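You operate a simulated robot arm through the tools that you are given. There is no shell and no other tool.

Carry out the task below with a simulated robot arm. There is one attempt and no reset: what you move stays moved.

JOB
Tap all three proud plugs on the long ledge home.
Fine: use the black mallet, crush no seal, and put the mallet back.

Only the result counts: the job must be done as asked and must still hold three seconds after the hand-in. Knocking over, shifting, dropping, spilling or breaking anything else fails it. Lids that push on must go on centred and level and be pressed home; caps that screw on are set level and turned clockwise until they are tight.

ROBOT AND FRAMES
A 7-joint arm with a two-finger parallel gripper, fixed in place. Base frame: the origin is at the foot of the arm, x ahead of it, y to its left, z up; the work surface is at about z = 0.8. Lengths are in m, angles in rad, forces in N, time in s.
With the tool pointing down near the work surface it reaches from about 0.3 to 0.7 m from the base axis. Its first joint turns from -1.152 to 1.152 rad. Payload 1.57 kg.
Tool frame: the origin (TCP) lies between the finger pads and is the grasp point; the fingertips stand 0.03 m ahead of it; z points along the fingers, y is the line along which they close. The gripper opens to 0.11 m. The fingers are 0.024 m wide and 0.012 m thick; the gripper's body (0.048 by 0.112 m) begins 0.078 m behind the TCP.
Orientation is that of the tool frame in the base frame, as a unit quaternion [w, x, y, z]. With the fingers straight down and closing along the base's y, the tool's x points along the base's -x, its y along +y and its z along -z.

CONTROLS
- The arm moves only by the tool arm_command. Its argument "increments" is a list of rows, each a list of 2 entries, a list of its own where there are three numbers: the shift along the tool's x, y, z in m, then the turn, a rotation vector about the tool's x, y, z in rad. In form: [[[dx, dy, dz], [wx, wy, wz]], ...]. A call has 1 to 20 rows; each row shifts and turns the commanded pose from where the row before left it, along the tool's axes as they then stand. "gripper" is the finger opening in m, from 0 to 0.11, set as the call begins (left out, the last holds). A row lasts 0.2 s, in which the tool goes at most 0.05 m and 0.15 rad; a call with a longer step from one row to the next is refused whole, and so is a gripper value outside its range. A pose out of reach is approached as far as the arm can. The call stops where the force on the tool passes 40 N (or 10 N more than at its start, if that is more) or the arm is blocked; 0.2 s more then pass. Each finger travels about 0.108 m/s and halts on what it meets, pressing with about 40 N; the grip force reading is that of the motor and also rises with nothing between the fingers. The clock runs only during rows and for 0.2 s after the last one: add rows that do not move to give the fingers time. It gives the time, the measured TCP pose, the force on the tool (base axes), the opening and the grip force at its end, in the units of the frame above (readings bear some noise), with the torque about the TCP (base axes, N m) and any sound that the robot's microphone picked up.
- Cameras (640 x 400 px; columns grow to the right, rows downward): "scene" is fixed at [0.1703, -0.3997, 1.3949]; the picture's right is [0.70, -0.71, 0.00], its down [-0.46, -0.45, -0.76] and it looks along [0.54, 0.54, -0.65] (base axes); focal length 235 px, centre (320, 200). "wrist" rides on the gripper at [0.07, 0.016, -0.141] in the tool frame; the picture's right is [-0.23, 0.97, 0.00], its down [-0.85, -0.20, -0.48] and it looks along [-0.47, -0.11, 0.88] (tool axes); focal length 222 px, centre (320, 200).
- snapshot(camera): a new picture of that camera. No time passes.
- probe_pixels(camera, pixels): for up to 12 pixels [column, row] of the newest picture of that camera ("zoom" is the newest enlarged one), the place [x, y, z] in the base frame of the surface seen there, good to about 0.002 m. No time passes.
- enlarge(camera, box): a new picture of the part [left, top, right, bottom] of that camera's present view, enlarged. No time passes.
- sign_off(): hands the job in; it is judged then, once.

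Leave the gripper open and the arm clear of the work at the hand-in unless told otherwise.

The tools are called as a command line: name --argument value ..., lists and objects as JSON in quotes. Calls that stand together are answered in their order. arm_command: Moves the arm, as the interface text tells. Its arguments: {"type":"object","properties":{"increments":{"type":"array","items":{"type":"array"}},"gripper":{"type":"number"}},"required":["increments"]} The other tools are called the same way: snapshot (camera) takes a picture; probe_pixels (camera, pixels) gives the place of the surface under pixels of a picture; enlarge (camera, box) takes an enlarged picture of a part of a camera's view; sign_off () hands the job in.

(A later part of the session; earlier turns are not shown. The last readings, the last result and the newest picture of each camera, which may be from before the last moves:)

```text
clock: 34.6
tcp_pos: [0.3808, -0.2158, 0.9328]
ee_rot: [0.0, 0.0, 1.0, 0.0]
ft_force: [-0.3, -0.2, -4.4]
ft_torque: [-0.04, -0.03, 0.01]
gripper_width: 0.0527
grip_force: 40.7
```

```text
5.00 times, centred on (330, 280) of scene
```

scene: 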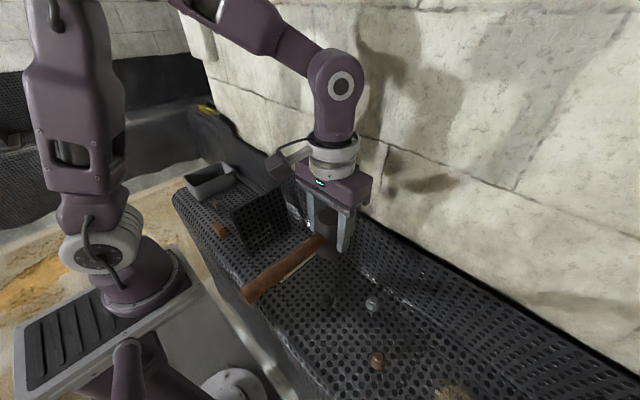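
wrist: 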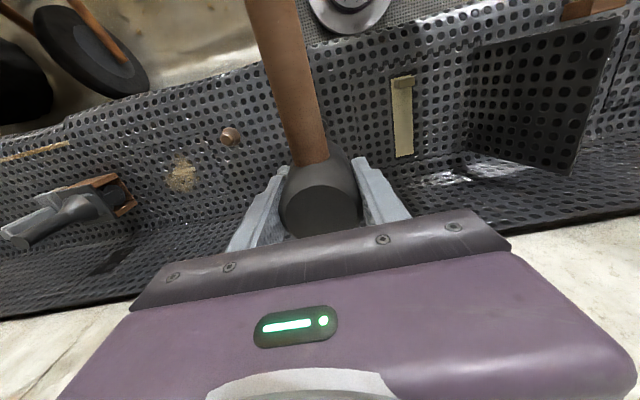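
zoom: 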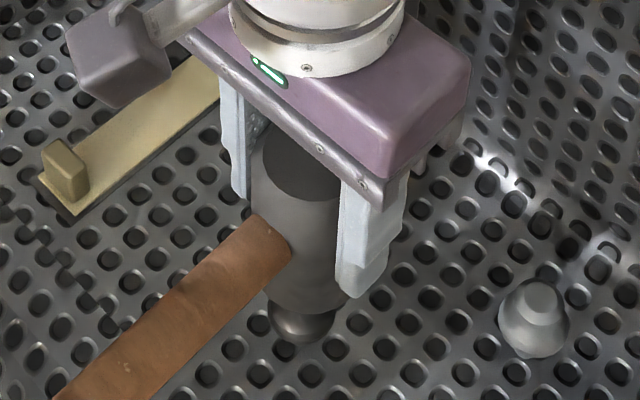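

The head is centred over the dark plug. Now I descend gently in 2–3 mm steps to find the contact.

arm_command --increments '[[[0, 0, 0.003], [0, 0, 0]], [[0, 0, 0.003], [0, 0, 0]], [[0, 0, 0.003], [0, 0, 0]], [[0, 0, 0.002], [0, 0, 0]], [[0, 0, 0], [0, 0, 0]]]'

arm_command --increments '[[[0, 0, 0.001], [0, 0, 0]], [[0, 0, 0.001], [0, 0, 0]], [[0, 0, 0], [0, 0, 0]]]'

arm_command --increments '[[[0, 0, 0.001], [0, 0, 0]], [[0, 0, 0.001], [0, 0, 0]], [[0, 0, 0], [0, 0, 0]]]'

```text
clock: 35.8
tcp_pos: [0.381, -0.2161, 0.921]
ee_rot: [-0.001, 0.0, 1.0, 0.0]
ft_force: [-0.6, 0.4, -2.3]
ft_torque: [-0.03, -0.04, 0.04]
gripper_width: 0.0523
grip_force: 40.2
```

```text
clock: 36.6
tcp_pos: [0.38, -0.2158, 0.9187]
ee_rot: [-0.001, 0.0, 1.0, 0.0]
ft_force: [0.2, 0.0, -4.0]
ft_torque: [-0.03, -0.04, 0.01]
gripper_width: 0.0523
grip_force: 40.7
```

```text
clock: 37.4
tcp_pos: [0.3799, -0.2141, 0.9165]
ee_rot: [0.001, 0.0, 1.0, 0.001]
ft_force: [0.0, -0.6, -3.6]
ft_torque: [0.01, -0.03, -0.03]
gripper_width: 0.0521
grip_force: 39.8
```

No contact yet at z≈0.9165. Continuing in 1 mm steps.

arm_command --increments '[[[0, 0, 0.001], [0, 0, 0]], [[0, 0, 0], [0, 0, 0]]]'

arm_command --increments '[[[0, 0, 0.001], [0, 0, 0]], [[0, 0, 0], [0, 0, 0]]]'

arm_command --increments '[[[0, 0, 0.001], [0, 0, 0]], [[0, 0, 0], [0, 0, 0]]]'

```text
clock: 38.0
tcp_pos: [0.38, -0.2151, 0.916]
ee_rot: [0.0, 0.001, 1.0, 0.0]
ft_force: [-0.2, 1.1, -2.3]
ft_torque: [0.04, -0.03, 0.02]
gripper_width: 0.0525
grip_force: 40.2
```

```text
clock: 38.6
tcp_pos: [0.38, -0.2159, 0.9137]
ee_rot: [0.0, 0.0, 1.0, 0.0]
ft_force: [1.8, 1.8, -1.2]
ft_torque: [0.08, -0.16, 0.03]
gripper_width: 0.0525
grip_force: 39.8
```

```text
clock: 39.2
tcp_pos: [0.3805, -0.2155, 0.9138]
ee_rot: [0.001, 0.0, 1.0, 0.0]
ft_force: [-0.6, -0.1, -1.8]
ft_torque: [-0.05, 0.01, 0.01]
gripper_width: 0.0522
grip_force: 40.1
```

Contact seems to have begun at z≈0.914 (force up from -3.5 to about -1.5). I'll continue in 1 mm steps and watch.

arm_command --increments '[[[0, 0, 0.001], [0, 0, 0]], [[0, 0, 0], [0, 0, 0]]]'

arm_command --increments '[[[0, 0, 0.001], [0, 0, 0]], [[0, 0, 0], [0, 0, 0]]]'

enlarge --camera "scene" --box '[290, 270, 370, 320]'

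```text
clock: 39.8
tcp_pos: [0.3806, -0.2151, 0.9133]
ee_rot: [0.001, 0.0, 1.0, 0.0]
ft_force: [-1.9, -1.4, 0.2]
ft_torque: [-0.2, 0.1, -0.07]
gripper_width: 0.0524
grip_force: 39.9
```

```text
clock: 40.4
tcp_pos: [0.3805, -0.2144, 0.9125]
ee_rot: [0.001, 0.0, 1.0, 0.0]
ft_force: [-0.6, -1.0, -1.8]
ft_torque: [0.01, -0.01, 0.0]
gripper_width: 0.0524
grip_force: 39.9
```

```text
8.00 times, centred on (330, 295) of scene
```

zoom: 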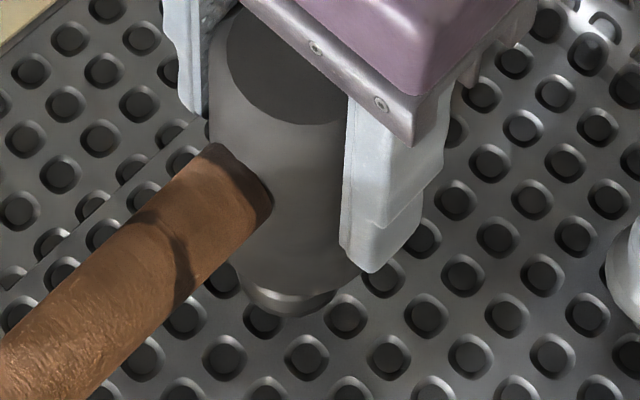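

The contact force is small (~2 N). I'll check whether the mallet has slipped in the grip by probing the head top (zoom ~290,60), and the plug band (290,303).

probe_pixels --camera "zoom" --pixels '[[290, 60], [260, 60], [310, 90], [280, 100], [290, 303], [270, 300], [310, 305], [250, 296], [290, 285], [290, 275]]'

```text
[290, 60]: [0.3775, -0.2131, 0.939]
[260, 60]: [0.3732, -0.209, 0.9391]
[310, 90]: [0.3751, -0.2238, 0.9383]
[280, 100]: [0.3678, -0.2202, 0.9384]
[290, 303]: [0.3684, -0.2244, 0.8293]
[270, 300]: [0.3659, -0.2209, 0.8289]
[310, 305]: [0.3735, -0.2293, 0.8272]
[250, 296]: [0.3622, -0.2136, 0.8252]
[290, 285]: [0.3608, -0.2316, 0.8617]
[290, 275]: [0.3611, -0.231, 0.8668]
```

No slip: the head top is still 0.0263 above the TCP, so the plug is moving with low resistance. I continue in 1 mm rows with readings in between.

arm_command --increments '[[[0, 0, 0.001], [0, 0, 0]], [[0, 0, 0], [0, 0, 0]]]'

arm_command --increments '[[[0, 0, 0.001], [0, 0, 0]], [[0, 0, 0], [0, 0, 0]]]'

arm_command --increments '[[[0, 0, 0.001], [0, 0, 0]], [[0, 0, 0], [0, 0, 0]]]'

arm_command --increments '[[[0, 0, 0.001], [0, 0, 0]], [[0, 0, 0], [0, 0, 0]]]'

```text
clock: 41.0
tcp_pos: [0.3808, -0.2156, 0.9097]
ee_rot: [0.0, 0.0, 1.0, 0.0]
ft_force: [2.3, 1.5, -0.4]
ft_torque: [0.14, -0.17, 0.01]
gripper_width: 0.0524
grip_force: 40.5
```

```text
clock: 41.6
tcp_pos: [0.3803, -0.2151, 0.9102]
ee_rot: [0.0, 0.0, 1.0, 0.001]
ft_force: [1.5, 0.6, -1.4]
ft_torque: [0.06, -0.14, 0.02]
gripper_width: 0.0523
grip_force: 39.8
```

```text
clock: 42.2
tcp_pos: [0.3802, -0.2151, 0.9093]
ee_rot: [0.0, -0.001, 1.0, 0.001]
ft_force: [-1.4, 0.3, -1.3]
ft_torque: [0.01, 0.06, 0.02]
gripper_width: 0.0521
grip_force: 40.1
```

```text
clock: 42.8
tcp_pos: [0.3812, -0.215, 0.9089]
ee_rot: [-0.001, 0.0, 1.0, 0.0]
ft_force: [-0.2, -2.6, -0.3]
ft_torque: [-0.08, -0.07, 0.0]
gripper_width: 0.0524
grip_force: 40.8
```

Resistance stays at 2–3 N with no sound. I'll check that the plug goes in straight.

enlarge --camera "scene" --box '[290, 270, 370, 320]'

```text
8.00 times, centred on (330, 295) of scene
```

zoom: 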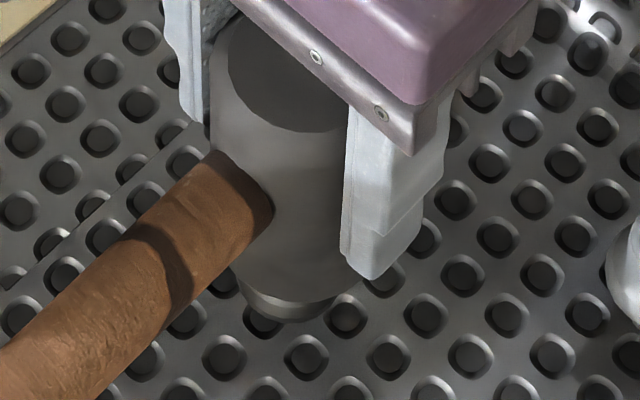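

The plug goes down with the head. I continue in 1 mm steps.

arm_command --increments '[[[0, 0, 0.001], [0, 0, 0]], [[0, 0, 0], [0, 0, 0]]]'

arm_command --increments '[[[0, 0, 0.001], [0, 0, 0]], [[0, 0, 0], [0, 0, 0]]]'

arm_command --increments '[[[0, 0, 0.001], [0, 0, 0]], [[0, 0, 0], [0, 0, 0]]]'

enlarge --camera "scene" --box '[290, 270, 370, 320]'

probe_pixels --camera "zoom" --pixels '[[285, 312], [265, 305], [300, 315], [290, 80], [280, 110], [285, 295]]'

```text
clock: 43.4
tcp_pos: [0.3801, -0.2145, 0.9078]
ee_rot: [0.0, 0.0, 1.0, 0.0]
ft_force: [1.1, -2.8, -1.6]
ft_torque: [-0.14, -0.1, -0.02]
gripper_width: 0.052
grip_force: 40.0
```

```text
clock: 44.0
tcp_pos: [0.3803, -0.2163, 0.9059]
ee_rot: [0.0, 0.0, 1.0, 0.001]
ft_force: [1.9, -2.0, -1.1]
ft_torque: [-0.12, -0.11, -0.07]
gripper_width: 0.0524
grip_force: 40.2
```

```text
clock: 44.6
tcp_pos: [0.3805, -0.2146, 0.9054]
ee_rot: [0.0, 0.0, 1.0, 0.0]
ft_force: [1.1, -2.2, -1.6]
ft_torque: [-0.13, -0.14, -0.01]
gripper_width: 0.0522
grip_force: 39.9
```

```text
8.00 times, centred on (330, 295) of scene
```

zoom: 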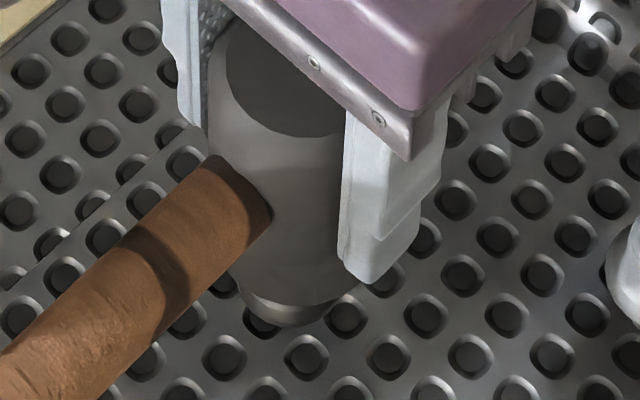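

```text
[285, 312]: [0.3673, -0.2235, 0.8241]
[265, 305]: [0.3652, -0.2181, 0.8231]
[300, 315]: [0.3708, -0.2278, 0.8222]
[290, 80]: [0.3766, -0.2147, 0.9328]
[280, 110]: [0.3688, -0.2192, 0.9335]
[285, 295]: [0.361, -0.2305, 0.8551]
```

The plug top is now at about 0.843, 10 mm down, with no hard stop yet. Continuing in 1 mm steps.

arm_command --increments '[[[0, 0, 0.001], [0, 0, 0]], [[0, 0, 0], [0, 0, 0]]]'

arm_command --increments '[[[0, 0, 0.001], [0, 0, 0]], [[0, 0, 0], [0, 0, 0]]]'

arm_command --increments '[[[0, 0, 0.001], [0, 0, 0]], [[0, 0, 0], [0, 0, 0]]]'

arm_command --increments '[[[0, 0, 0.001], [0, 0, 0]], [[0, 0, 0], [0, 0, 0]]]'

```text
clock: 45.2
tcp_pos: [0.3799, -0.2158, 0.9043]
ee_rot: [0.0, 0.0, 1.0, 0.0]
ft_force: [-2.1, -0.8, -1.4]
ft_torque: [-0.05, 0.05, 0.02]
gripper_width: 0.0522
grip_force: 40.3
```

```text
clock: 45.8
tcp_pos: [0.3813, -0.2152, 0.9032]
ee_rot: [0.0, 0.0, 1.0, -0.001]
ft_force: [0.1, 0.3, -3.3]
ft_torque: [0.0, -0.05, 0.0]
gripper_width: 0.0522
grip_force: 40.1
```

```text
clock: 46.4
tcp_pos: [0.381, -0.2161, 0.9018]
ee_rot: [0.0, -0.001, 1.0, 0.0]
ft_force: [0.6, 2.0, -0.2]
ft_torque: [0.24, -0.09, 0.05]
gripper_width: 0.0521
grip_force: 40.2
```

```text
clock: 47.0
tcp_pos: [0.3808, -0.2156, 0.9006]
ee_rot: [0.0, 0.0, 1.0, 0.0]
ft_force: [0.0, -1.7, -0.8]
ft_torque: [-0.11, -0.03, -0.01]
gripper_width: 0.0524
grip_force: 40.4
```

Still light stick-slip resistance. Continuing in 1 mm steps with another view.

arm_command --increments '[[[0, 0, 0.001], [0, 0, 0]], [[0, 0, 0], [0, 0, 0]]]'

arm_command --increments '[[[0, 0, 0.001], [0, 0, 0]], [[0, 0, 0], [0, 0, 0]]]'

enlarge --camera "scene" --box '[290, 275, 370, 325]'

probe_pixels --camera "zoom" --pixels '[[285, 280], [265, 275], [300, 283], [285, 287], [290, 60], [280, 80]]'

```text
clock: 47.6
tcp_pos: [0.3806, -0.2151, 0.9002]
ee_rot: [0.0, 0.0, 1.0, 0.0]
ft_force: [-0.5, -3.7, -0.7]
ft_torque: [-0.18, 0.0, -0.08]
gripper_width: 0.0522
grip_force: 39.4
```

```text
clock: 48.2
tcp_pos: [0.3813, -0.216, 0.899]
ee_rot: [-0.001, 0.0, 1.0, 0.0]
ft_force: [1.9, -1.3, -0.1]
ft_torque: [-0.11, -0.14, -0.01]
gripper_width: 0.0524
grip_force: 40.0
```

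```text
8.00 times, centred on (330, 300) of scene
```

zoom: 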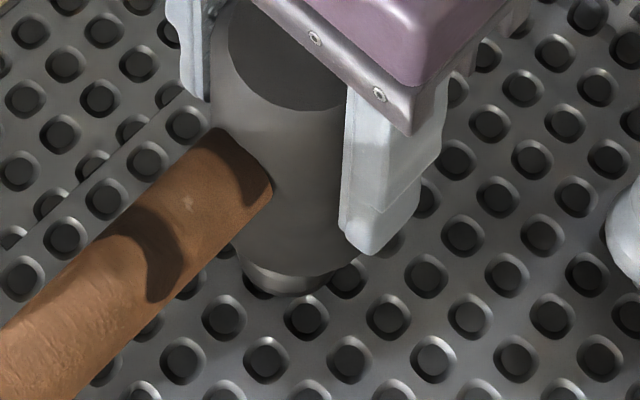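

```text
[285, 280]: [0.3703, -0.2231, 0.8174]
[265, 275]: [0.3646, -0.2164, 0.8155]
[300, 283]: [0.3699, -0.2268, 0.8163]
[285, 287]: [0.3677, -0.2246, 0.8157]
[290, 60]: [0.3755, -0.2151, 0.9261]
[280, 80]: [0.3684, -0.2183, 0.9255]
```

The band is now at z≈0.816 and the plug top at ≈0.836. Nearing home, so I go on in smaller steps.

arm_command --increments '[[[0, 0, 0.001], [0, 0, 0]], [[0, 0, 0], [0, 0, 0]]]'

arm_command --increments '[[[0, 0, 0.001], [0, 0, 0]], [[0, 0, 0], [0, 0, 0]]]'

arm_command --increments '[[[0, 0, 0.0007], [0, 0, 0]], [[0, 0, 0], [0, 0, 0]]]'

arm_command --increments '[[[0, 0, 0.0007], [0, 0, 0]], [[0, 0, 0], [0, 0, 0]]]'

```text
clock: 48.8
tcp_pos: [0.3803, -0.2159, 0.8978]
ee_rot: [0.0, 0.0, 1.0, 0.0]
ft_force: [2.3, -1.8, -2.1]
ft_torque: [-0.03, -0.15, 0.0]
gripper_width: 0.0521
grip_force: 40.5
```

```text
clock: 49.4
tcp_pos: [0.3819, -0.2149, 0.8957]
ee_rot: [0.0, 0.0, 1.0, 0.0]
ft_force: [-0.3, -2.0, -1.3]
ft_torque: [-0.08, -0.05, -0.03]
gripper_width: 0.0524
grip_force: 40.3
```

```text
clock: 50.0
tcp_pos: [0.3816, -0.216, 0.8966]
ee_rot: [0.0, 0.0, 1.0, 0.001]
ft_force: [1.0, -2.0, -0.8]
ft_torque: [-0.18, -0.17, -0.03]
gripper_width: 0.0524
grip_force: 40.2
```

```text
clock: 50.6
tcp_pos: [0.3803, -0.2152, 0.8944]
ee_rot: [0.0, 0.0, 1.0, -0.001]
ft_force: [1.8, -1.1, -1.1]
ft_torque: [0.0, -0.15, 0.0]
gripper_width: 0.0524
grip_force: 40.3
```

Still light resistance at TCP z≈0.895. Let me look again at the gap below the plug.

enlarge --camera "scene" --box '[300, 285, 360, 325]'

enlarge --camera "wrist" --box '[240, 120, 400, 240]'

```text
10.00 times, centred on (330, 305) of scene
```

zoom: 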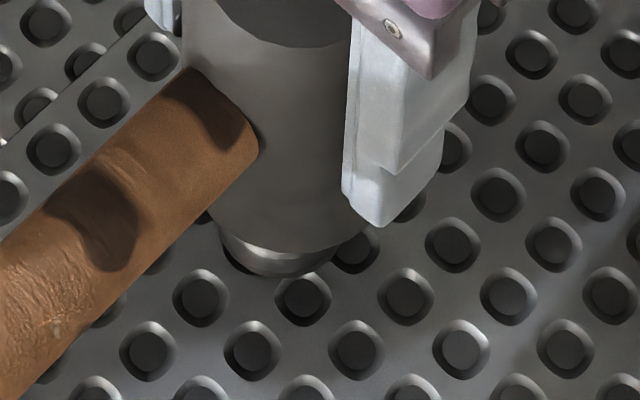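

```text
3.33 times, centred on (320, 180) of wrist
```

zoom: 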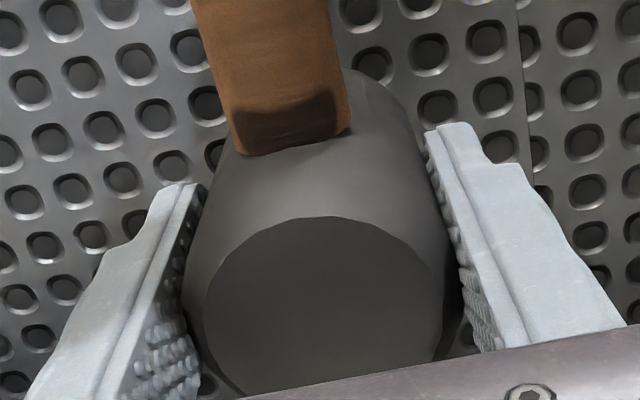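

The plug is near the surface. I continue with 0.7 mm steps until the resistance or a sound changes.

arm_command --increments '[[[0, 0, 0.0007], [0, 0, 0]], [[0, 0, 0], [0, 0, 0]]]'

arm_command --increments '[[[0, 0, 0.0007], [0, 0, 0]], [[0, 0, 0], [0, 0, 0]]]'

arm_command --increments '[[[0, 0, 0.0007], [0, 0, 0]], [[0, 0, 0], [0, 0, 0]]]'

arm_command --increments '[[[0, 0, 0.0007], [0, 0, 0]], [[0, 0, 0], [0, 0, 0]]]'

```text
clock: 51.2
tcp_pos: [0.381, -0.2153, 0.8954]
ee_rot: [0.0, 0.0, 1.0, 0.001]
ft_force: [1.0, 1.9, 8.3]
ft_torque: [0.11, -0.25, 0.03]
gripper_width: 0.0523
grip_force: 39.9
```

```text
clock: 51.8
tcp_pos: [0.3806, -0.2159, 0.894]
ee_rot: [0.0, 0.0, 1.0, -0.001]
ft_force: [-0.2, -1.7, 16.6]
ft_torque: [-0.04, -0.16, -0.01]
gripper_width: 0.0521
grip_force: 40.1
```

```text
clock: 52.4
tcp_pos: [0.381, -0.2146, 0.8933]
ee_rot: [0.002, 0.0, 1.0, -0.001]
ft_force: [2.0, -3.3, 18.7]
ft_torque: [-0.06, -0.34, -0.04]
gripper_width: 0.0522
grip_force: 39.9
```

```text
clock: 53.0
tcp_pos: [0.3803, -0.2154, 0.8928]
ee_rot: [0.0, 0.0, 1.0, -0.001]
ft_force: [4.1, -0.7, 25.1]
ft_torque: [0.05, -0.32, 0.01]
gripper_width: 0.0523
grip_force: 40.2
```

The force rose steadily from the plug's stop: 8, 17, 19, then 25 N. That's the seat, so I back off now and inspect.

arm_command --increments '[[[0, 0, -0.002], [0, 0, 0]], [[0, 0, -0.005], [0, 0, 0]], [[0, 0, -0.01], [0, 0, 0]], [[0, 0, -0.02], [0, 0, 0]], [[0, 0, -0.025], [0, 0, 0]], [[0, 0, -0.025], [0, 0, 0]], [[0, 0, -0.025], [0, 0, 0]], [[0, 0, -0.025], [0, 0, 0]], [[0, 0, 0], [0, 0, 0]], [[0, 0, 0], [0, 0, 0]]]'

enlarge --camera "scene" --box '[300, 280, 390, 330]'

snapshot --camera "scene"

```text
clock: 55.2
tcp_pos: [0.3819, -0.2154, 1.0281]
ee_rot: [0.0, 0.0, 1.0, 0.001]
ft_force: [0.1, -0.7, -2.9]
ft_torque: [0.01, -0.04, -0.05]
gripper_width: 0.0525
grip_force: 39.6
```

```text
7.11 times, centred on (345, 305) of scene
```

zoom: 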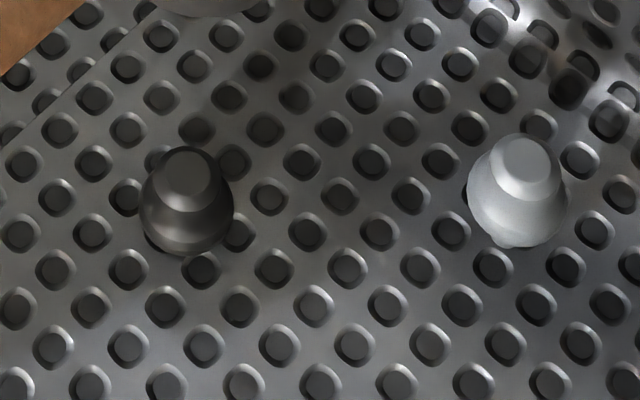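

```text
taken
```

scene: 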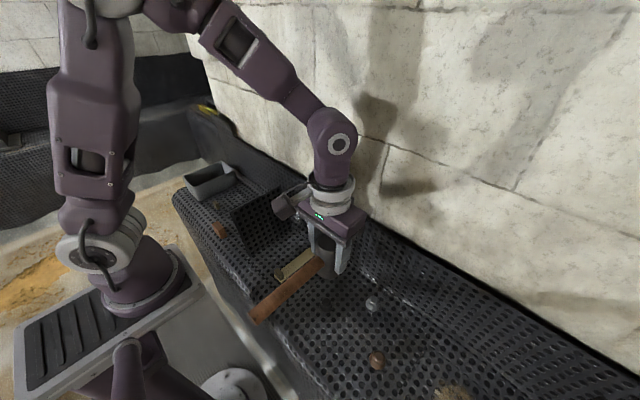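

The dark plug is visibly lower. I'll probe its top (zoom ~187,172) to see whether it stayed home.

enlarge --camera "scene" --box '[300, 280, 390, 330]'

probe_pixels --camera "zoom" --pixels '[[187, 172], [170, 172], [204, 172], [187, 158], [187, 188], [187, 205], [187, 230], [187, 245], [512, 165], [512, 235], [187, 268], [165, 235]]'

```text
7.11 times, centred on (345, 305) of scene
```

zoom: 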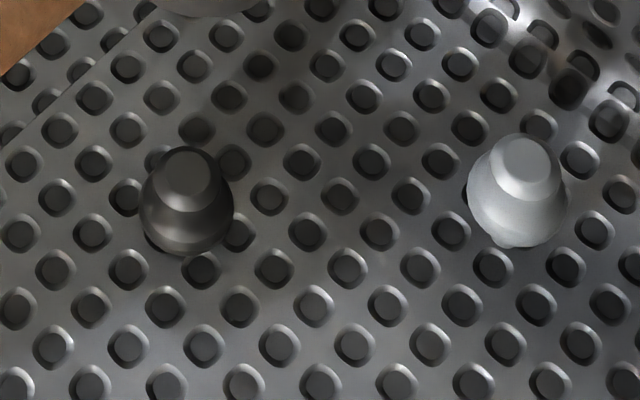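

```text
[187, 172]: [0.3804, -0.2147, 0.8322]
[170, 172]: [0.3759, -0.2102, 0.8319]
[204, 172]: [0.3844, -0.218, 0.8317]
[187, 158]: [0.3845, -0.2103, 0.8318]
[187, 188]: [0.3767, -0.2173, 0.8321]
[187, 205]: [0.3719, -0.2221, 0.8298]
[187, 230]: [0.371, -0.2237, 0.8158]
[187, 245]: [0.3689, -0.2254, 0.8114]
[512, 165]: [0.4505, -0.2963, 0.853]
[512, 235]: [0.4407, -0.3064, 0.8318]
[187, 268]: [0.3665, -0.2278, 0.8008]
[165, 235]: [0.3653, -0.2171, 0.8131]
```

The dark plug stayed at z≈0.832, 21 mm in, with its bulb seated on the surface. Next I move over to the light plug at about (0.453, -0.298), staying at z≈1.03.

arm_command --increments '[[[-0.018, -0.0207, 0], [0, 0, 0]], [[-0.018, -0.0207, 0], [0, 0, 0]], [[-0.018, -0.0207, 0], [0, 0, 0]], [[-0.0182, -0.0206, 0], [0, 0, 0]], [[0, 0, 0], [0, 0, 0]], [[0, 0, 0.025], [0, 0, 0]], [[0, 0, 0.025], [0, 0, 0]], [[0, 0, 0.025], [0, 0, 0]], [[0, 0, 0.021], [0, 0, 0]], [[0, 0, 0], [0, 0, 0]], [[0, 0, 0], [0, 0, 0]]]'

enlarge --camera "scene" --box '[310, 240, 430, 330]'

```text
clock: 57.6
tcp_pos: [0.4525, -0.2998, 0.9348]
ee_rot: [0.0, 0.0, 1.0, 0.0]
ft_force: [0.8, 0.1, -2.4]
ft_torque: [-0.03, -0.03, -0.04]
gripper_width: 0.0524
grip_force: 39.4
```

```text
4.44 times, centred on (370, 285) of scene
```

zoom: 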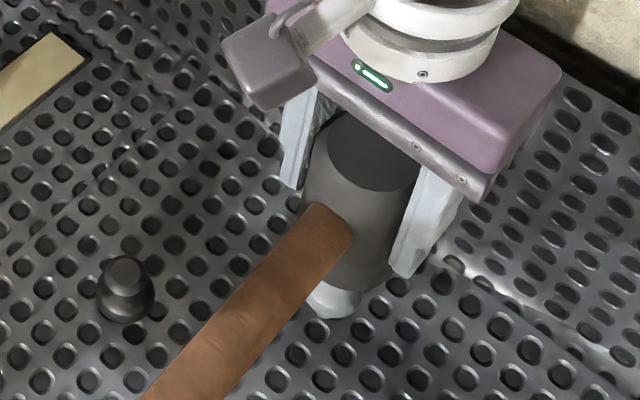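

The head is centred over the light plug. I descend: 15 mm quickly, then in small steps.

arm_command --increments '[[[0, 0, 0.003], [0, 0, 0]], [[0, 0, 0.003], [0, 0, 0]], [[0, 0, 0.003], [0, 0, 0]], [[0, 0, 0.003], [0, 0, 0]], [[0, 0, 0.002], [0, 0, 0]], [[0, 0, 0], [0, 0, 0]]]'

arm_command --increments '[[[0, 0, 0.001], [0, 0, 0]], [[0, 0, 0.001], [0, 0, 0]], [[0, 0, 0.001], [0, 0, 0]], [[0, 0, 0], [0, 0, 0]]]'

arm_command --increments '[[[0, 0, 0.001], [0, 0, 0]], [[0, 0, 0.001], [0, 0, 0]], [[0, 0, 0], [0, 0, 0]]]'

arm_command --increments '[[[0, 0, 0.001], [0, 0, 0]], [[0, 0, 0.001], [0, 0, 0]], [[0, 0, 0], [0, 0, 0]]]'

```text
clock: 59.0
tcp_pos: [0.4537, -0.2976, 0.9202]
ee_rot: [0.0, 0.0, 1.0, 0.0]
ft_force: [-0.4, 0.3, -2.5]
ft_torque: [-0.01, -0.04, 0.0]
gripper_width: 0.0522
grip_force: 40.5
```

```text
clock: 60.0
tcp_pos: [0.4531, -0.2987, 0.916]
ee_rot: [0.0, 0.0, 1.0, 0.0]
ft_force: [0.3, 0.6, -3.9]
ft_torque: [-0.01, -0.02, -0.02]
gripper_width: 0.0523
grip_force: 39.8
```

```text
clock: 60.8
tcp_pos: [0.4528, -0.2988, 0.915]
ee_rot: [0.0, 0.0, 1.0, 0.0]
ft_force: [-0.6, -2.6, 1.4]
ft_torque: [-0.06, -0.02, -0.04]
gripper_width: 0.0521
grip_force: 40.0
```

```text
clock: 61.6
tcp_pos: [0.4534, -0.2983, 0.9135]
ee_rot: [0.0, 0.0, 1.0, 0.0]
ft_force: [-2.2, -2.9, -2.1]
ft_torque: [0.13, -0.11, 0.03]
gripper_width: 0.0523
grip_force: 40.1
```

Contact was found at about z 0.915 and the plug moves with light resistance. I continue at 1 mm per row, 3 mm per call.

arm_command --increments '[[[0, 0, 0.001], [0, 0, 0]], [[0, 0, 0.001], [0, 0, 0]], [[0, 0, 0.001], [0, 0, 0]]]'

arm_command --increments '[[[0, 0, 0.001], [0, 0, 0]], [[0, 0, 0.001], [0, 0, 0]], [[0, 0, 0.001], [0, 0, 0]]]'

arm_command --increments '[[[0, 0, 0.001], [0, 0, 0]], [[0, 0, 0.001], [0, 0, 0]], [[0, 0, 0.001], [0, 0, 0]]]'

enlarge --camera "scene" --box '[330, 275, 410, 330]'

```text
clock: 62.4
tcp_pos: [0.4538, -0.2982, 0.9096]
ee_rot: [0.0, 0.0, 1.0, 0.001]
ft_force: [-3.0, 0.0, 1.2]
ft_torque: [0.04, 0.24, -0.03]
gripper_width: 0.0523
grip_force: 40.3
```

```text
clock: 63.2
tcp_pos: [0.4535, -0.2978, 0.9082]
ee_rot: [0.001, 0.001, 1.0, 0.001]
ft_force: [1.5, 2.3, 1.2]
ft_torque: [0.13, -0.24, 0.0]
gripper_width: 0.0522
grip_force: 40.6
```

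```text
clock: 64.0
tcp_pos: [0.4525, -0.299, 0.904]
ee_rot: [0.0, 0.0, 1.0, -0.001]
ft_force: [3.0, -0.2, 0.2]
ft_torque: [-0.01, -0.27, -0.02]
gripper_width: 0.0525
grip_force: 39.9
```

```text
7.27 times, centred on (370, 302) of scene
```

zoom: 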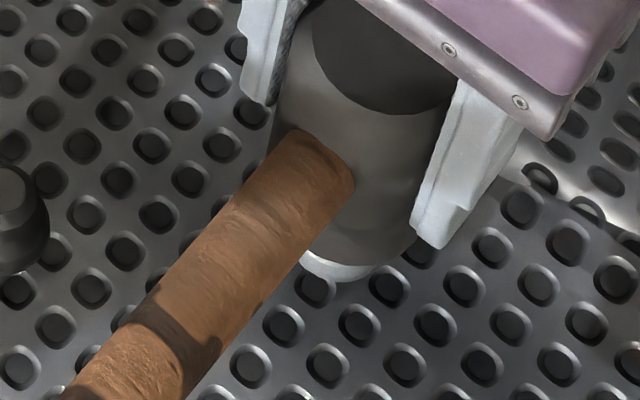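

The plug is going in straight. I continue 6 mm more, then slow down near the home height (~0.896).

arm_command --increments '[[[0, 0, 0.001], [0, 0, 0]], [[0, 0, 0.001], [0, 0, 0]], [[0, 0, 0.001], [0, 0, 0]]]'

arm_command --increments '[[[0, 0, 0.001], [0, 0, 0]], [[0, 0, 0.001], [0, 0, 0]]]'

arm_command --increments '[[[0, 0, 0.001], [0, 0, 0]], [[0, 0, 0], [0, 0, 0]]]'

```text
clock: 64.8
tcp_pos: [0.4526, -0.2984, 0.9004]
ee_rot: [0.0, 0.0, 1.0, -0.001]
ft_force: [-0.3, -4.9, 3.4]
ft_torque: [-0.24, -0.12, -0.05]
gripper_width: 0.0524
grip_force: 39.5
```

```text
clock: 65.4
tcp_pos: [0.4533, -0.2971, 0.897]
ee_rot: [0.0, 0.0, 1.0, 0.001]
ft_force: [-2.0, -2.5, 2.5]
ft_torque: [-0.62, -0.05, -0.11]
gripper_width: 0.0525
grip_force: 40.1
```

```text
clock: 66.0
tcp_pos: [0.4541, -0.2978, 0.8969]
ee_rot: [0.001, 0.0, 1.0, 0.0]
ft_force: [0.7, 0.1, -3.0]
ft_torque: [0.01, -0.01, 0.01]
gripper_width: 0.0524
grip_force: 40.1
```

The force fell back to the free weight (-3.0). Let me look before continuing.

enlarge --camera "scene" --box '[330, 275, 410, 330]'

probe_pixels --camera "zoom" --pixels '[[385, 80], [400, 60], [340, 290], [350, 300], [330, 285], [345, 310], [310, 285]]'

```text
7.27 times, centred on (370, 302) of scene
```

zoom: 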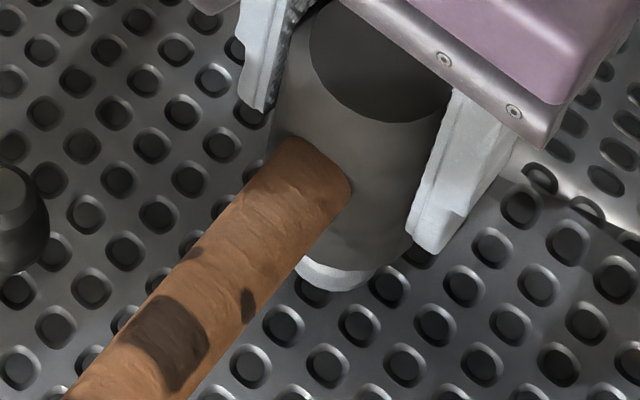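

```text
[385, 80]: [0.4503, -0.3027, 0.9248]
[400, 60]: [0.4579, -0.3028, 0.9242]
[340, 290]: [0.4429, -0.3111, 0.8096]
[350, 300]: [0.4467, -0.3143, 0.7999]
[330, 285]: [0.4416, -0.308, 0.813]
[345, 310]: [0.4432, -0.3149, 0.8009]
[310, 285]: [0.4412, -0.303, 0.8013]
```

The light plug is close to home. I proceed with single 0.5 mm steps, checking the force after each.

arm_command --increments '[[[0, 0, 0.0005], [0, 0, 0]], [[0, 0, 0], [0, 0, 0]]]'

arm_command --increments '[[[0, 0, 0.0005], [0, 0, 0]], [[0, 0, 0], [0, 0, 0]]]'

```text
clock: 66.6
tcp_pos: [0.4539, -0.2984, 0.8979]
ee_rot: [0.0, 0.0, 1.0, 0.0]
ft_force: [0.1, 0.0, -3.1]
ft_torque: [-0.07, -0.07, -0.02]
gripper_width: 0.0523
grip_force: 40.1
```

```text
clock: 67.2
tcp_pos: [0.4533, -0.2978, 0.8975]
ee_rot: [-0.001, 0.0, 1.0, 0.0]
ft_force: [1.6, -0.1, -0.9]
ft_torque: [0.01, -0.13, 0.02]
gripper_width: 0.0523
grip_force: 40.0
```

arm_command --increments '[[[0, 0, 0.0005], [0, 0, 0]], [[0, 0, 0], [0, 0, 0]]]'

arm_command --increments '[[[0, 0, 0.0005], [0, 0, 0]], [[0, 0, 0], [0, 0, 0]]]'

```text
clock: 67.8
tcp_pos: [0.4535, -0.2976, 0.8956]
ee_rot: [0.0, 0.0, 1.0, 0.0]
ft_force: [2.5, 2.0, 0.1]
ft_torque: [0.13, -0.17, 0.02]
gripper_width: 0.0521
grip_force: 40.3
```

```text
clock: 68.4
tcp_pos: [0.4527, -0.2975, 0.8952]
ee_rot: [0.0, 0.0, 1.0, 0.0]
ft_force: [2.3, 0.8, -0.1]
ft_torque: [0.07, -0.21, 0.01]
gripper_width: 0.052
grip_force: 40.3
```

The force is still about 3 N net at z≈0.895. Next single small steps, expecting the seat.

arm_command --increments '[[[0, 0, 0.0005], [0, 0, 0]], [[0, 0, 0], [0, 0, 0]]]'

```text
clock: 69.0
tcp_pos: [0.453, -0.2975, 0.8956]
ee_rot: [0.0, 0.0, 1.0, 0.001]
ft_force: [-1.1, 0.8, -2.1]
ft_torque: [0.02, 0.01, 0.01]
gripper_width: 0.0523
grip_force: 39.9
```

arm_command --increments '[[[0, 0, 0.0005], [0, 0, 0]], [[0, 0, 0], [0, 0, 0]]]'

```text
clock: 69.6
tcp_pos: [0.4526, -0.2977, 0.8947]
ee_rot: [0.0, 0.0, 1.0, -0.001]
ft_force: [-4.2, 0.3, 2.1]
ft_torque: [-0.02, 0.17, 0.04]
gripper_width: 0.0521
grip_force: 39.8
```

Net force is now about 5.5 N. One more half-millimetre step.

arm_command --increments '[[[0, 0, 0.0005], [0, 0, 0]], [[0, 0, 0], [0, 0, 0]]]'

```text
clock: 70.2
tcp_pos: [0.4516, -0.2985, 0.8942]
ee_rot: [0.001, 0.0, 1.0, -0.001]
ft_force: [-4.1, -0.9, 11.8]
ft_torque: [-0.02, 0.26, 0.03]
gripper_width: 0.0523
grip_force: 40.1
```

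The force jumped to about 15 N net, so the plug has met its seat. I take one small 0.4 mm step to confirm it's solid.

arm_command --increments '[[[0, 0, 0.0004], [0, 0, 0]], [[0, 0, 0], [0, 0, 0]]]'

```text
clock: 70.8
tcp_pos: [0.4532, -0.2978, 0.8937]
ee_rot: [0.0, 0.0, 1.0, -0.001]
ft_force: [-5.2, -1.7, 16.2]
ft_torque: [-0.08, 0.23, -0.01]
gripper_width: 0.0523
grip_force: 39.9
```

The force rises at the arm's own stiffness, so this is a solid seat. I lift off and inspect.

arm_command --increments '[[[0, 0, -0.002], [0, 0, 0]], [[0, 0, -0.005], [0, 0, 0]], [[0, 0, -0.01], [0, 0, 0]], [[0, 0, -0.02], [0, 0, 0]], [[0, 0, -0.025], [0, 0, 0]], [[0, 0, -0.025], [0, 0, 0]], [[0, 0, -0.025], [0, 0, 0]], [[0, 0, -0.025], [0, 0, 0]], [[0, 0, 0], [0, 0, 0]], [[0, 0, 0], [0, 0, 0]]]'

enlarge --camera "scene" --box '[310, 285, 400, 335]'

```text
clock: 73.0
tcp_pos: [0.4526, -0.2975, 1.032]
ee_rot: [0.001, 0.0, 1.0, 0.001]
ft_force: [0.5, 0.6, -3.9]
ft_torque: [0.01, 0.0, 0.01]
gripper_width: 0.0524
grip_force: 39.8
```

```text
7.11 times, centred on (355, 310) of scene
```

zoom: 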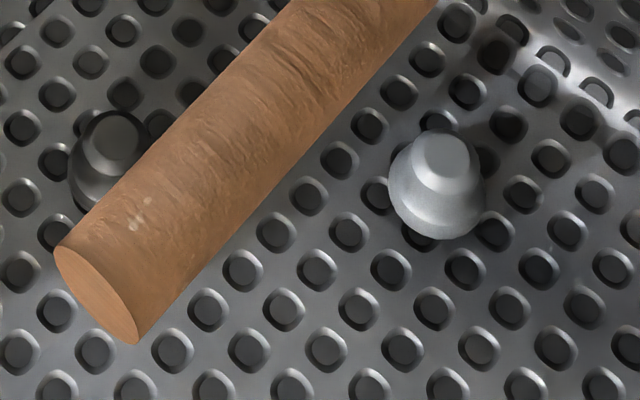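

probe_pixels --camera "zoom" --pixels '[[444, 155], [425, 155], [463, 155], [444, 142], [444, 168], [444, 180], [435, 215], [435, 230], [110, 135], [120, 125], [435, 250], [400, 210]]'

```text
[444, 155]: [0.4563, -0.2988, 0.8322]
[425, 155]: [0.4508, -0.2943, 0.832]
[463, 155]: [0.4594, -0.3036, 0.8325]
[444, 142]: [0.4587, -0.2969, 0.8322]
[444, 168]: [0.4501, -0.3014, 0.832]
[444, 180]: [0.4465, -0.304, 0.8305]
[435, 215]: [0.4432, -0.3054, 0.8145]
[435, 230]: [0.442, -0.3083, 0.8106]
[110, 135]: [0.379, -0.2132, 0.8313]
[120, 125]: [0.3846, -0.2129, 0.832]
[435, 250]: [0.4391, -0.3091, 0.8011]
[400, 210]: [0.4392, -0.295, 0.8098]
```

Light plug's top is at z≈0.832 too, matching the dark one. On to the brown plug at (0.3655, -0.3747).

arm_command --increments '[[[0.0175, -0.0153, 0], [0, 0, 0]], [[0.0175, -0.0153, 0], [0, 0, 0]], [[0.0175, -0.0153, 0], [0, 0, 0]], [[0.0175, -0.0153, 0], [0, 0, 0]], [[0.0175, -0.0155, 0], [0, 0, 0]], [[0, 0, 0], [0, 0, 0]], [[0, 0, 0.025], [0, 0, 0]], [[0, 0, 0.025], [0, 0, 0]], [[0, 0, 0.025], [0, 0, 0]], [[0, 0, 0.021], [0, 0, 0]], [[0, 0, 0], [0, 0, 0]], [[0, 0, 0], [0, 0, 0]]]'

enlarge --camera "scene" --box '[310, 270, 450, 390]'

```text
clock: 75.6
tcp_pos: [0.3657, -0.3748, 0.9341]
ee_rot: [0.0, 0.0, 1.0, 0.001]
ft_force: [0.9, -0.2, -3.7]
ft_torque: [0.03, -0.03, 0.03]
gripper_width: 0.0522
grip_force: 40.3
```

```text
3.33 times, centred on (380, 330) of scene
```

zoom: 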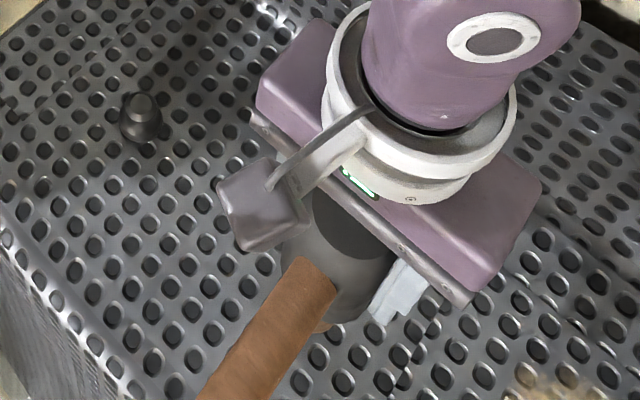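

It's over the brown plug (edge visible at zoom ~325,328). I descend 14 mm, then in small steps.

arm_command --increments '[[[0, 0, 0.003], [0, 0, 0]], [[0, 0, 0.003], [0, 0, 0]], [[0, 0, 0.003], [0, 0, 0]], [[0, 0, 0.003], [0, 0, 0]], [[0, 0, 0.002], [0, 0, 0]], [[0, 0, 0], [0, 0, 0]]]'

arm_command --increments '[[[0, 0, 0.001], [0, 0, 0]], [[0, 0, 0.001], [0, 0, 0]], [[0, 0, 0.001], [0, 0, 0]], [[0, 0, 0], [0, 0, 0]]]'

arm_command --increments '[[[0, 0, 0.001], [0, 0, 0]], [[0, 0, 0.001], [0, 0, 0]], [[0, 0, 0], [0, 0, 0]]]'

arm_command --increments '[[[0, 0, 0.001], [0, 0, 0]], [[0, 0, 0.001], [0, 0, 0]], [[0, 0, 0], [0, 0, 0]]]'

```text
clock: 77.0
tcp_pos: [0.3651, -0.375, 0.9212]
ee_rot: [-0.001, 0.0, 1.0, 0.0]
ft_force: [-0.4, -0.6, -4.2]
ft_torque: [0.0, -0.03, -0.01]
gripper_width: 0.0521
grip_force: 39.7
```

```text
clock: 78.0
tcp_pos: [0.3649, -0.3755, 0.917]
ee_rot: [0.0, 0.0, 1.0, 0.001]
ft_force: [-0.6, -0.1, -2.7]
ft_torque: [-0.01, -0.05, 0.02]
gripper_width: 0.0523
grip_force: 40.0
```

```text
clock: 78.8
tcp_pos: [0.3652, -0.374, 0.9157]
ee_rot: [0.0, 0.0, 1.0, 0.0]
ft_force: [-2.2, 1.6, 1.1]
ft_torque: [0.09, -0.01, 0.0]
gripper_width: 0.0526
grip_force: 40.1
```

```text
clock: 79.6
tcp_pos: [0.3644, -0.3761, 0.9136]
ee_rot: [0.0, 0.0, 1.0, -0.001]
ft_force: [-1.9, 1.1, 0.2]
ft_torque: [0.11, 0.07, 0.0]
gripper_width: 0.0523
grip_force: 39.7
```

Contact is at ~0.9155 and the plug slides as the others did. I continue 3 mm per call.

arm_command --increments '[[[0, 0, 0.001], [0, 0, 0]], [[0, 0, 0.001], [0, 0, 0]], [[0, 0, 0.001], [0, 0, 0]]]'

arm_command --increments '[[[0, 0, 0.001], [0, 0, 0]], [[0, 0, 0.001], [0, 0, 0]], [[0, 0, 0.001], [0, 0, 0]]]'

arm_command --increments '[[[0, 0, 0.001], [0, 0, 0]], [[0, 0, 0.001], [0, 0, 0]], [[0, 0, 0.001], [0, 0, 0]]]'

arm_command --increments '[[[0, 0, 0.001], [0, 0, 0]], [[0, 0, 0.001], [0, 0, 0]], [[0, 0, 0.001], [0, 0, 0]]]'

enlarge --camera "scene" --box '[330, 330, 430, 395]'

```text
clock: 80.4
tcp_pos: [0.3645, -0.3763, 0.9117]
ee_rot: [-0.001, -0.001, 1.0, -0.001]
ft_force: [-4.0, -2.8, 3.1]
ft_torque: [-0.12, 0.16, 0.03]
gripper_width: 0.0522
grip_force: 40.3
```

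```text
clock: 81.2
tcp_pos: [0.3649, -0.3735, 0.9075]
ee_rot: [0.001, 0.0, 1.0, 0.001]
ft_force: [-1.8, -3.4, -0.9]
ft_torque: [0.15, -0.09, 0.03]
gripper_width: 0.0524
grip_force: 40.5
```

```text
clock: 82.0
tcp_pos: [0.3651, -0.374, 0.9052]
ee_rot: [0.0, 0.001, 1.0, 0.001]
ft_force: [0.4, 3.4, 1.6]
ft_torque: [0.19, -0.14, 0.03]
gripper_width: 0.0522
grip_force: 39.6
```

```text
clock: 82.8
tcp_pos: [0.3644, -0.3752, 0.9019]
ee_rot: [0.001, 0.0, 1.0, -0.001]
ft_force: [3.6, -1.4, 1.6]
ft_torque: [0.03, -0.2, -0.02]
gripper_width: 0.0523
grip_force: 39.5
```

```text
6.15 times, centred on (380, 362) of scene
```

zoom: 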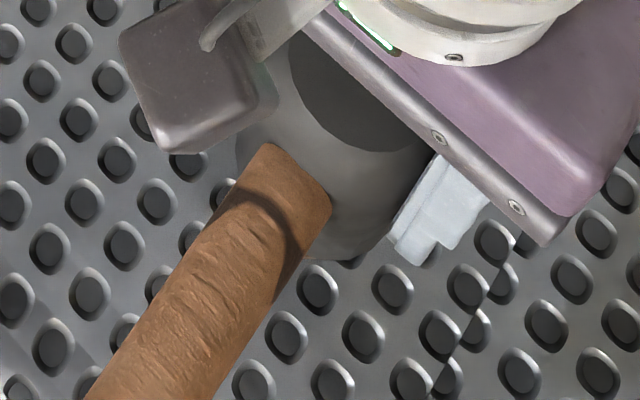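

TCP z≈0.902. Two 2 mm calls, then half-millimetre steps near the seat.

arm_command --increments '[[[0, 0, 0.001], [0, 0, 0]], [[0, 0, 0.001], [0, 0, 0]], [[0, 0, 0], [0, 0, 0]]]'

arm_command --increments '[[[0, 0, 0.001], [0, 0, 0]], [[0, 0, 0.001], [0, 0, 0]], [[0, 0, 0], [0, 0, 0]]]'

```text
clock: 83.6
tcp_pos: [0.3653, -0.3753, 0.8992]
ee_rot: [0.0, 0.0, 1.0, 0.0]
ft_force: [2.9, -1.2, -0.1]
ft_torque: [-0.08, -0.19, -0.05]
gripper_width: 0.0521
grip_force: 39.9
```

```text
clock: 84.4
tcp_pos: [0.365, -0.3755, 0.8973]
ee_rot: [0.0, 0.0, 1.0, 0.0]
ft_force: [0.4, -0.7, -0.5]
ft_torque: [-0.11, -0.08, 0.0]
gripper_width: 0.0524
grip_force: 40.2
```

Now half-millimetre steps.

arm_command --increments '[[[0, 0, 0.0005], [0, 0, 0]], [[0, 0, 0], [0, 0, 0]]]'

arm_command --increments '[[[0, 0, 0.0005], [0, 0, 0]], [[0, 0, 0], [0, 0, 0]]]'

```text
clock: 85.0
tcp_pos: [0.3647, -0.3745, 0.8986]
ee_rot: [0.0, 0.0, 1.0, 0.0]
ft_force: [0.2, -1.6, -2.0]
ft_torque: [-0.1, -0.06, -0.03]
gripper_width: 0.0524
grip_force: 40.0
```

```text
clock: 85.6
tcp_pos: [0.3646, -0.3747, 0.898]
ee_rot: [0.0, 0.0, 1.0, 0.0]
ft_force: [-1.3, 0.1, -1.5]
ft_torque: [0.0, 0.02, -0.04]
gripper_width: 0.0523
grip_force: 40.0
```

arm_command --increments '[[[0, 0, 0.0005], [0, 0, 0]], [[0, 0, 0], [0, 0, 0]]]'

arm_command --increments '[[[0, 0, 0.0005], [0, 0, 0]], [[0, 0, 0], [0, 0, 0]]]'

```text
clock: 86.2
tcp_pos: [0.364, -0.375, 0.8963]
ee_rot: [0.0, 0.0, 1.0, 0.0]
ft_force: [-0.4, 1.1, -0.6]
ft_torque: [0.15, 0.05, 0.02]
gripper_width: 0.0523
grip_force: 39.8
```

```text
clock: 86.8
tcp_pos: [0.3653, -0.3751, 0.8963]
ee_rot: [-0.001, 0.0, 1.0, 0.0]
ft_force: [-0.7, 1.2, -3.2]
ft_torque: [-0.06, -0.02, 0.03]
gripper_width: 0.0525
grip_force: 40.7
```

Still light. Next single half-millimetre steps toward the seat.

arm_command --increments '[[[0, 0, 0.0005], [0, 0, 0]], [[0, 0, 0], [0, 0, 0]]]'

arm_command --increments '[[[0, 0, 0.0005], [0, 0, 0]], [[0, 0, 0], [0, 0, 0]]]'

```text
clock: 87.4
tcp_pos: [0.3659, -0.3754, 0.8957]
ee_rot: [0.0, 0.0, 1.0, 0.0]
ft_force: [-1.0, -0.6, -2.7]
ft_torque: [0.0, -0.02, 0.01]
gripper_width: 0.0523
grip_force: 40.6
```

```text
clock: 88.0
tcp_pos: [0.3656, -0.3755, 0.8947]
ee_rot: [0.001, -0.001, 1.0, -0.001]
ft_force: [1.5, -2.3, 1.3]
ft_torque: [-0.11, -0.1, 0.02]
gripper_width: 0.0521
grip_force: 39.8
```

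Net about 5 N. One more half-millimetre step.

arm_command --increments '[[[0, 0, 0.0005], [0, 0, 0]], [[0, 0, 0], [0, 0, 0]]]'

```text
clock: 88.6
tcp_pos: [0.3643, -0.3754, 0.8946]
ee_rot: [0.0, 0.001, 1.0, -0.001]
ft_force: [0.1, -0.3, 12.7]
ft_torque: [0.03, 0.0, 0.02]
gripper_width: 0.052
grip_force: 39.7
```

The seat is met (~16 N net). One 0.4 mm confirmation step like on the light plug.

arm_command --increments '[[[0, 0, 0.0004], [0, 0, 0]], [[0, 0, 0], [0, 0, 0]]]'

```text
clock: 89.2
tcp_pos: [0.3657, -0.375, 0.8941]
ee_rot: [0.0, 0.0, 1.0, -0.001]
ft_force: [2.7, -1.5, 16.0]
ft_torque: [-0.03, -0.08, 0.01]
gripper_width: 0.0524
grip_force: 39.5
```

It's solid. I lift off to z≈1.09 and inspect all three plugs.

arm_command --increments '[[[0, 0, -0.002], [0, 0, 0]], [[0, 0, -0.005], [0, 0, 0]], [[0, 0, -0.01], [0, 0, 0]], [[0, 0, -0.02], [0, 0, 0]], [[0, 0, -0.025], [0, 0, 0]], [[0, 0, -0.025], [0, 0, 0]], [[0, 0, -0.025], [0, 0, 0]], [[0, 0, -0.025], [0, 0, 0]], [[0, 0, -0.025], [0, 0, 0]], [[0, 0, -0.025], [0, 0, 0]], [[0, 0, -0.01], [0, 0, 0]], [[0, 0, 0], [0, 0, 0]], [[0, 0, 0], [0, 0, 0]]]'

snapshot --camera "scene"

enlarge --camera "scene" --box '[300, 285, 420, 385]'

```text
clock: 92.0
tcp_pos: [0.3644, -0.3764, 1.0911]
ee_rot: [0.001, 0.0, 1.0, 0.0]
ft_force: [-0.3, -1.1, -4.0]
ft_torque: [0.02, -0.01, -0.01]
gripper_width: 0.0523
grip_force: 39.2
```

```text
taken
```

scene: 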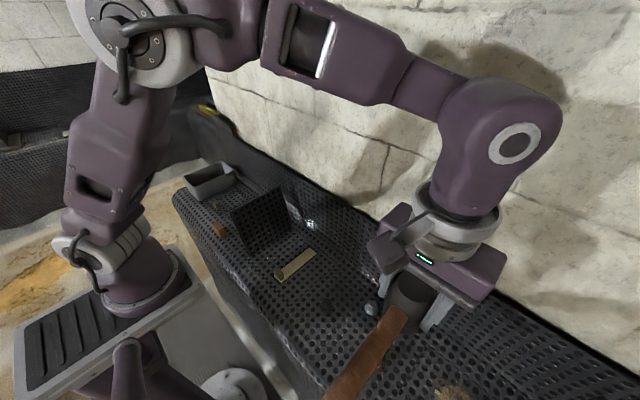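

```text
4.00 times, centred on (360, 335) of scene
```

zoom: 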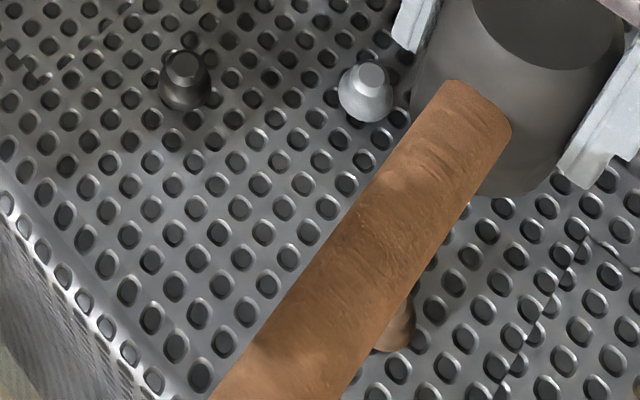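

Dark and light look home; brown is partly hidden by the handle and I'll check it from farther away. I carry the mallet back over its place with the exact reverse shift (x +0.1049, y +0.5739).

arm_command --increments '[[[-0.005245, 0.028695, 0], [0, 0, 0]], [[-0.005245, 0.028695, 0], [0, 0, 0]], [[-0.005245, 0.028695, 0], [0, 0, 0]], [[-0.005245, 0.028695, 0], [0, 0, 0]], [[-0.005245, 0.028695, 0], [0, 0, 0]], [[-0.005245, 0.028695, 0], [0, 0, 0]], [[-0.005245, 0.028695, 0], [0, 0, 0]], [[-0.005245, 0.028695, 0], [0, 0, 0]], [[-0.005245, 0.028695, 0], [0, 0, 0]], [[-0.005245, 0.028695, 0], [0, 0, 0]], [[-0.005245, 0.028695, 0], [0, 0, 0]], [[-0.005245, 0.028695, 0], [0, 0, 0]], [[-0.005245, 0.028695, 0], [0, 0, 0]], [[-0.005245, 0.028695, 0], [0, 0, 0]], [[-0.005245, 0.028695, 0], [0, 0, 0]], [[-0.005245, 0.028695, 0], [0, 0, 0]], [[-0.005245, 0.028695, 0], [0, 0, 0]], [[-0.005245, 0.028695, 0], [0, 0, 0]], [[-0.005245, 0.028695, 0], [0, 0, 0]], [[-0.005245, 0.028695, 0], [0, 0, 0]]]'

arm_command --increments '[[[0, 0, 0], [0, 0, 0]], [[0, 0, 0], [0, 0, 0]]]'

arm_command --increments '[[[0, 0, 0], [0, 0, 0]]]'

enlarge --camera "scene" --box '[310, 285, 430, 385]'

snapshot --camera "wrist"

```text
clock: 96.2
tcp_pos: [0.4686, 0.1976, 1.0898]
ee_rot: [-0.001, 0.0, 1.0, 0.0]
ft_force: [0.3, 0.3, -3.7]
ft_torque: [-0.01, -0.02, -0.01]
gripper_width: 0.0522
grip_force: 39.7
```

```text
clock: 96.8
tcp_pos: [0.4674, 0.1977, 1.0898]
ee_rot: [0.001, -0.001, 1.0, 0.0]
ft_force: [0.5, 0.3, -4.4]
ft_torque: [0.01, 0.0, 0.02]
gripper_width: 0.0521
grip_force: 40.0
```

```text
clock: 97.2
tcp_pos: [0.4683, 0.1974, 1.09]
ee_rot: [0.0, 0.0, 1.0, 0.0]
ft_force: [-0.5, -0.5, -4.4]
ft_torque: [-0.02, -0.04, -0.01]
gripper_width: 0.0523
grip_force: 39.9
```

```text
4.00 times, centred on (370, 335) of scene
```

zoom: 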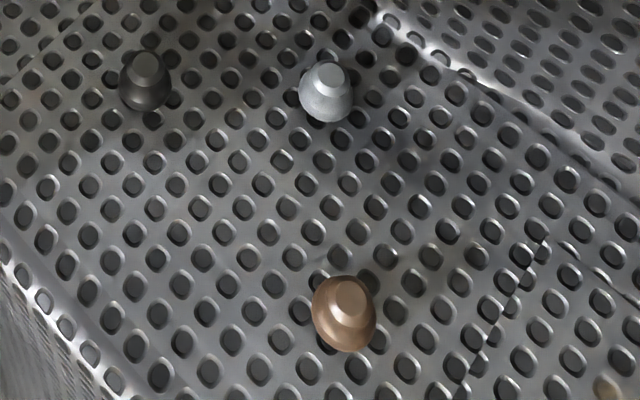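

```text
taken
```

wrist: 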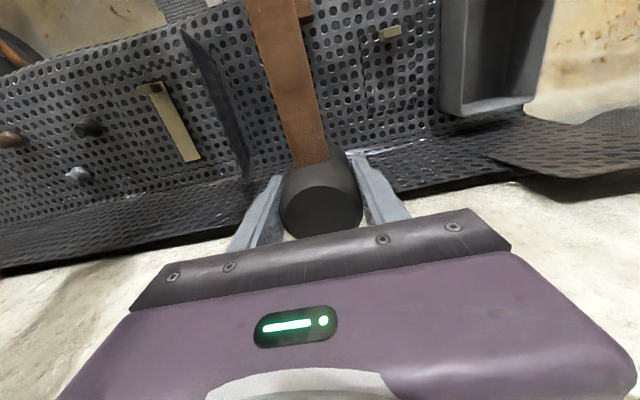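

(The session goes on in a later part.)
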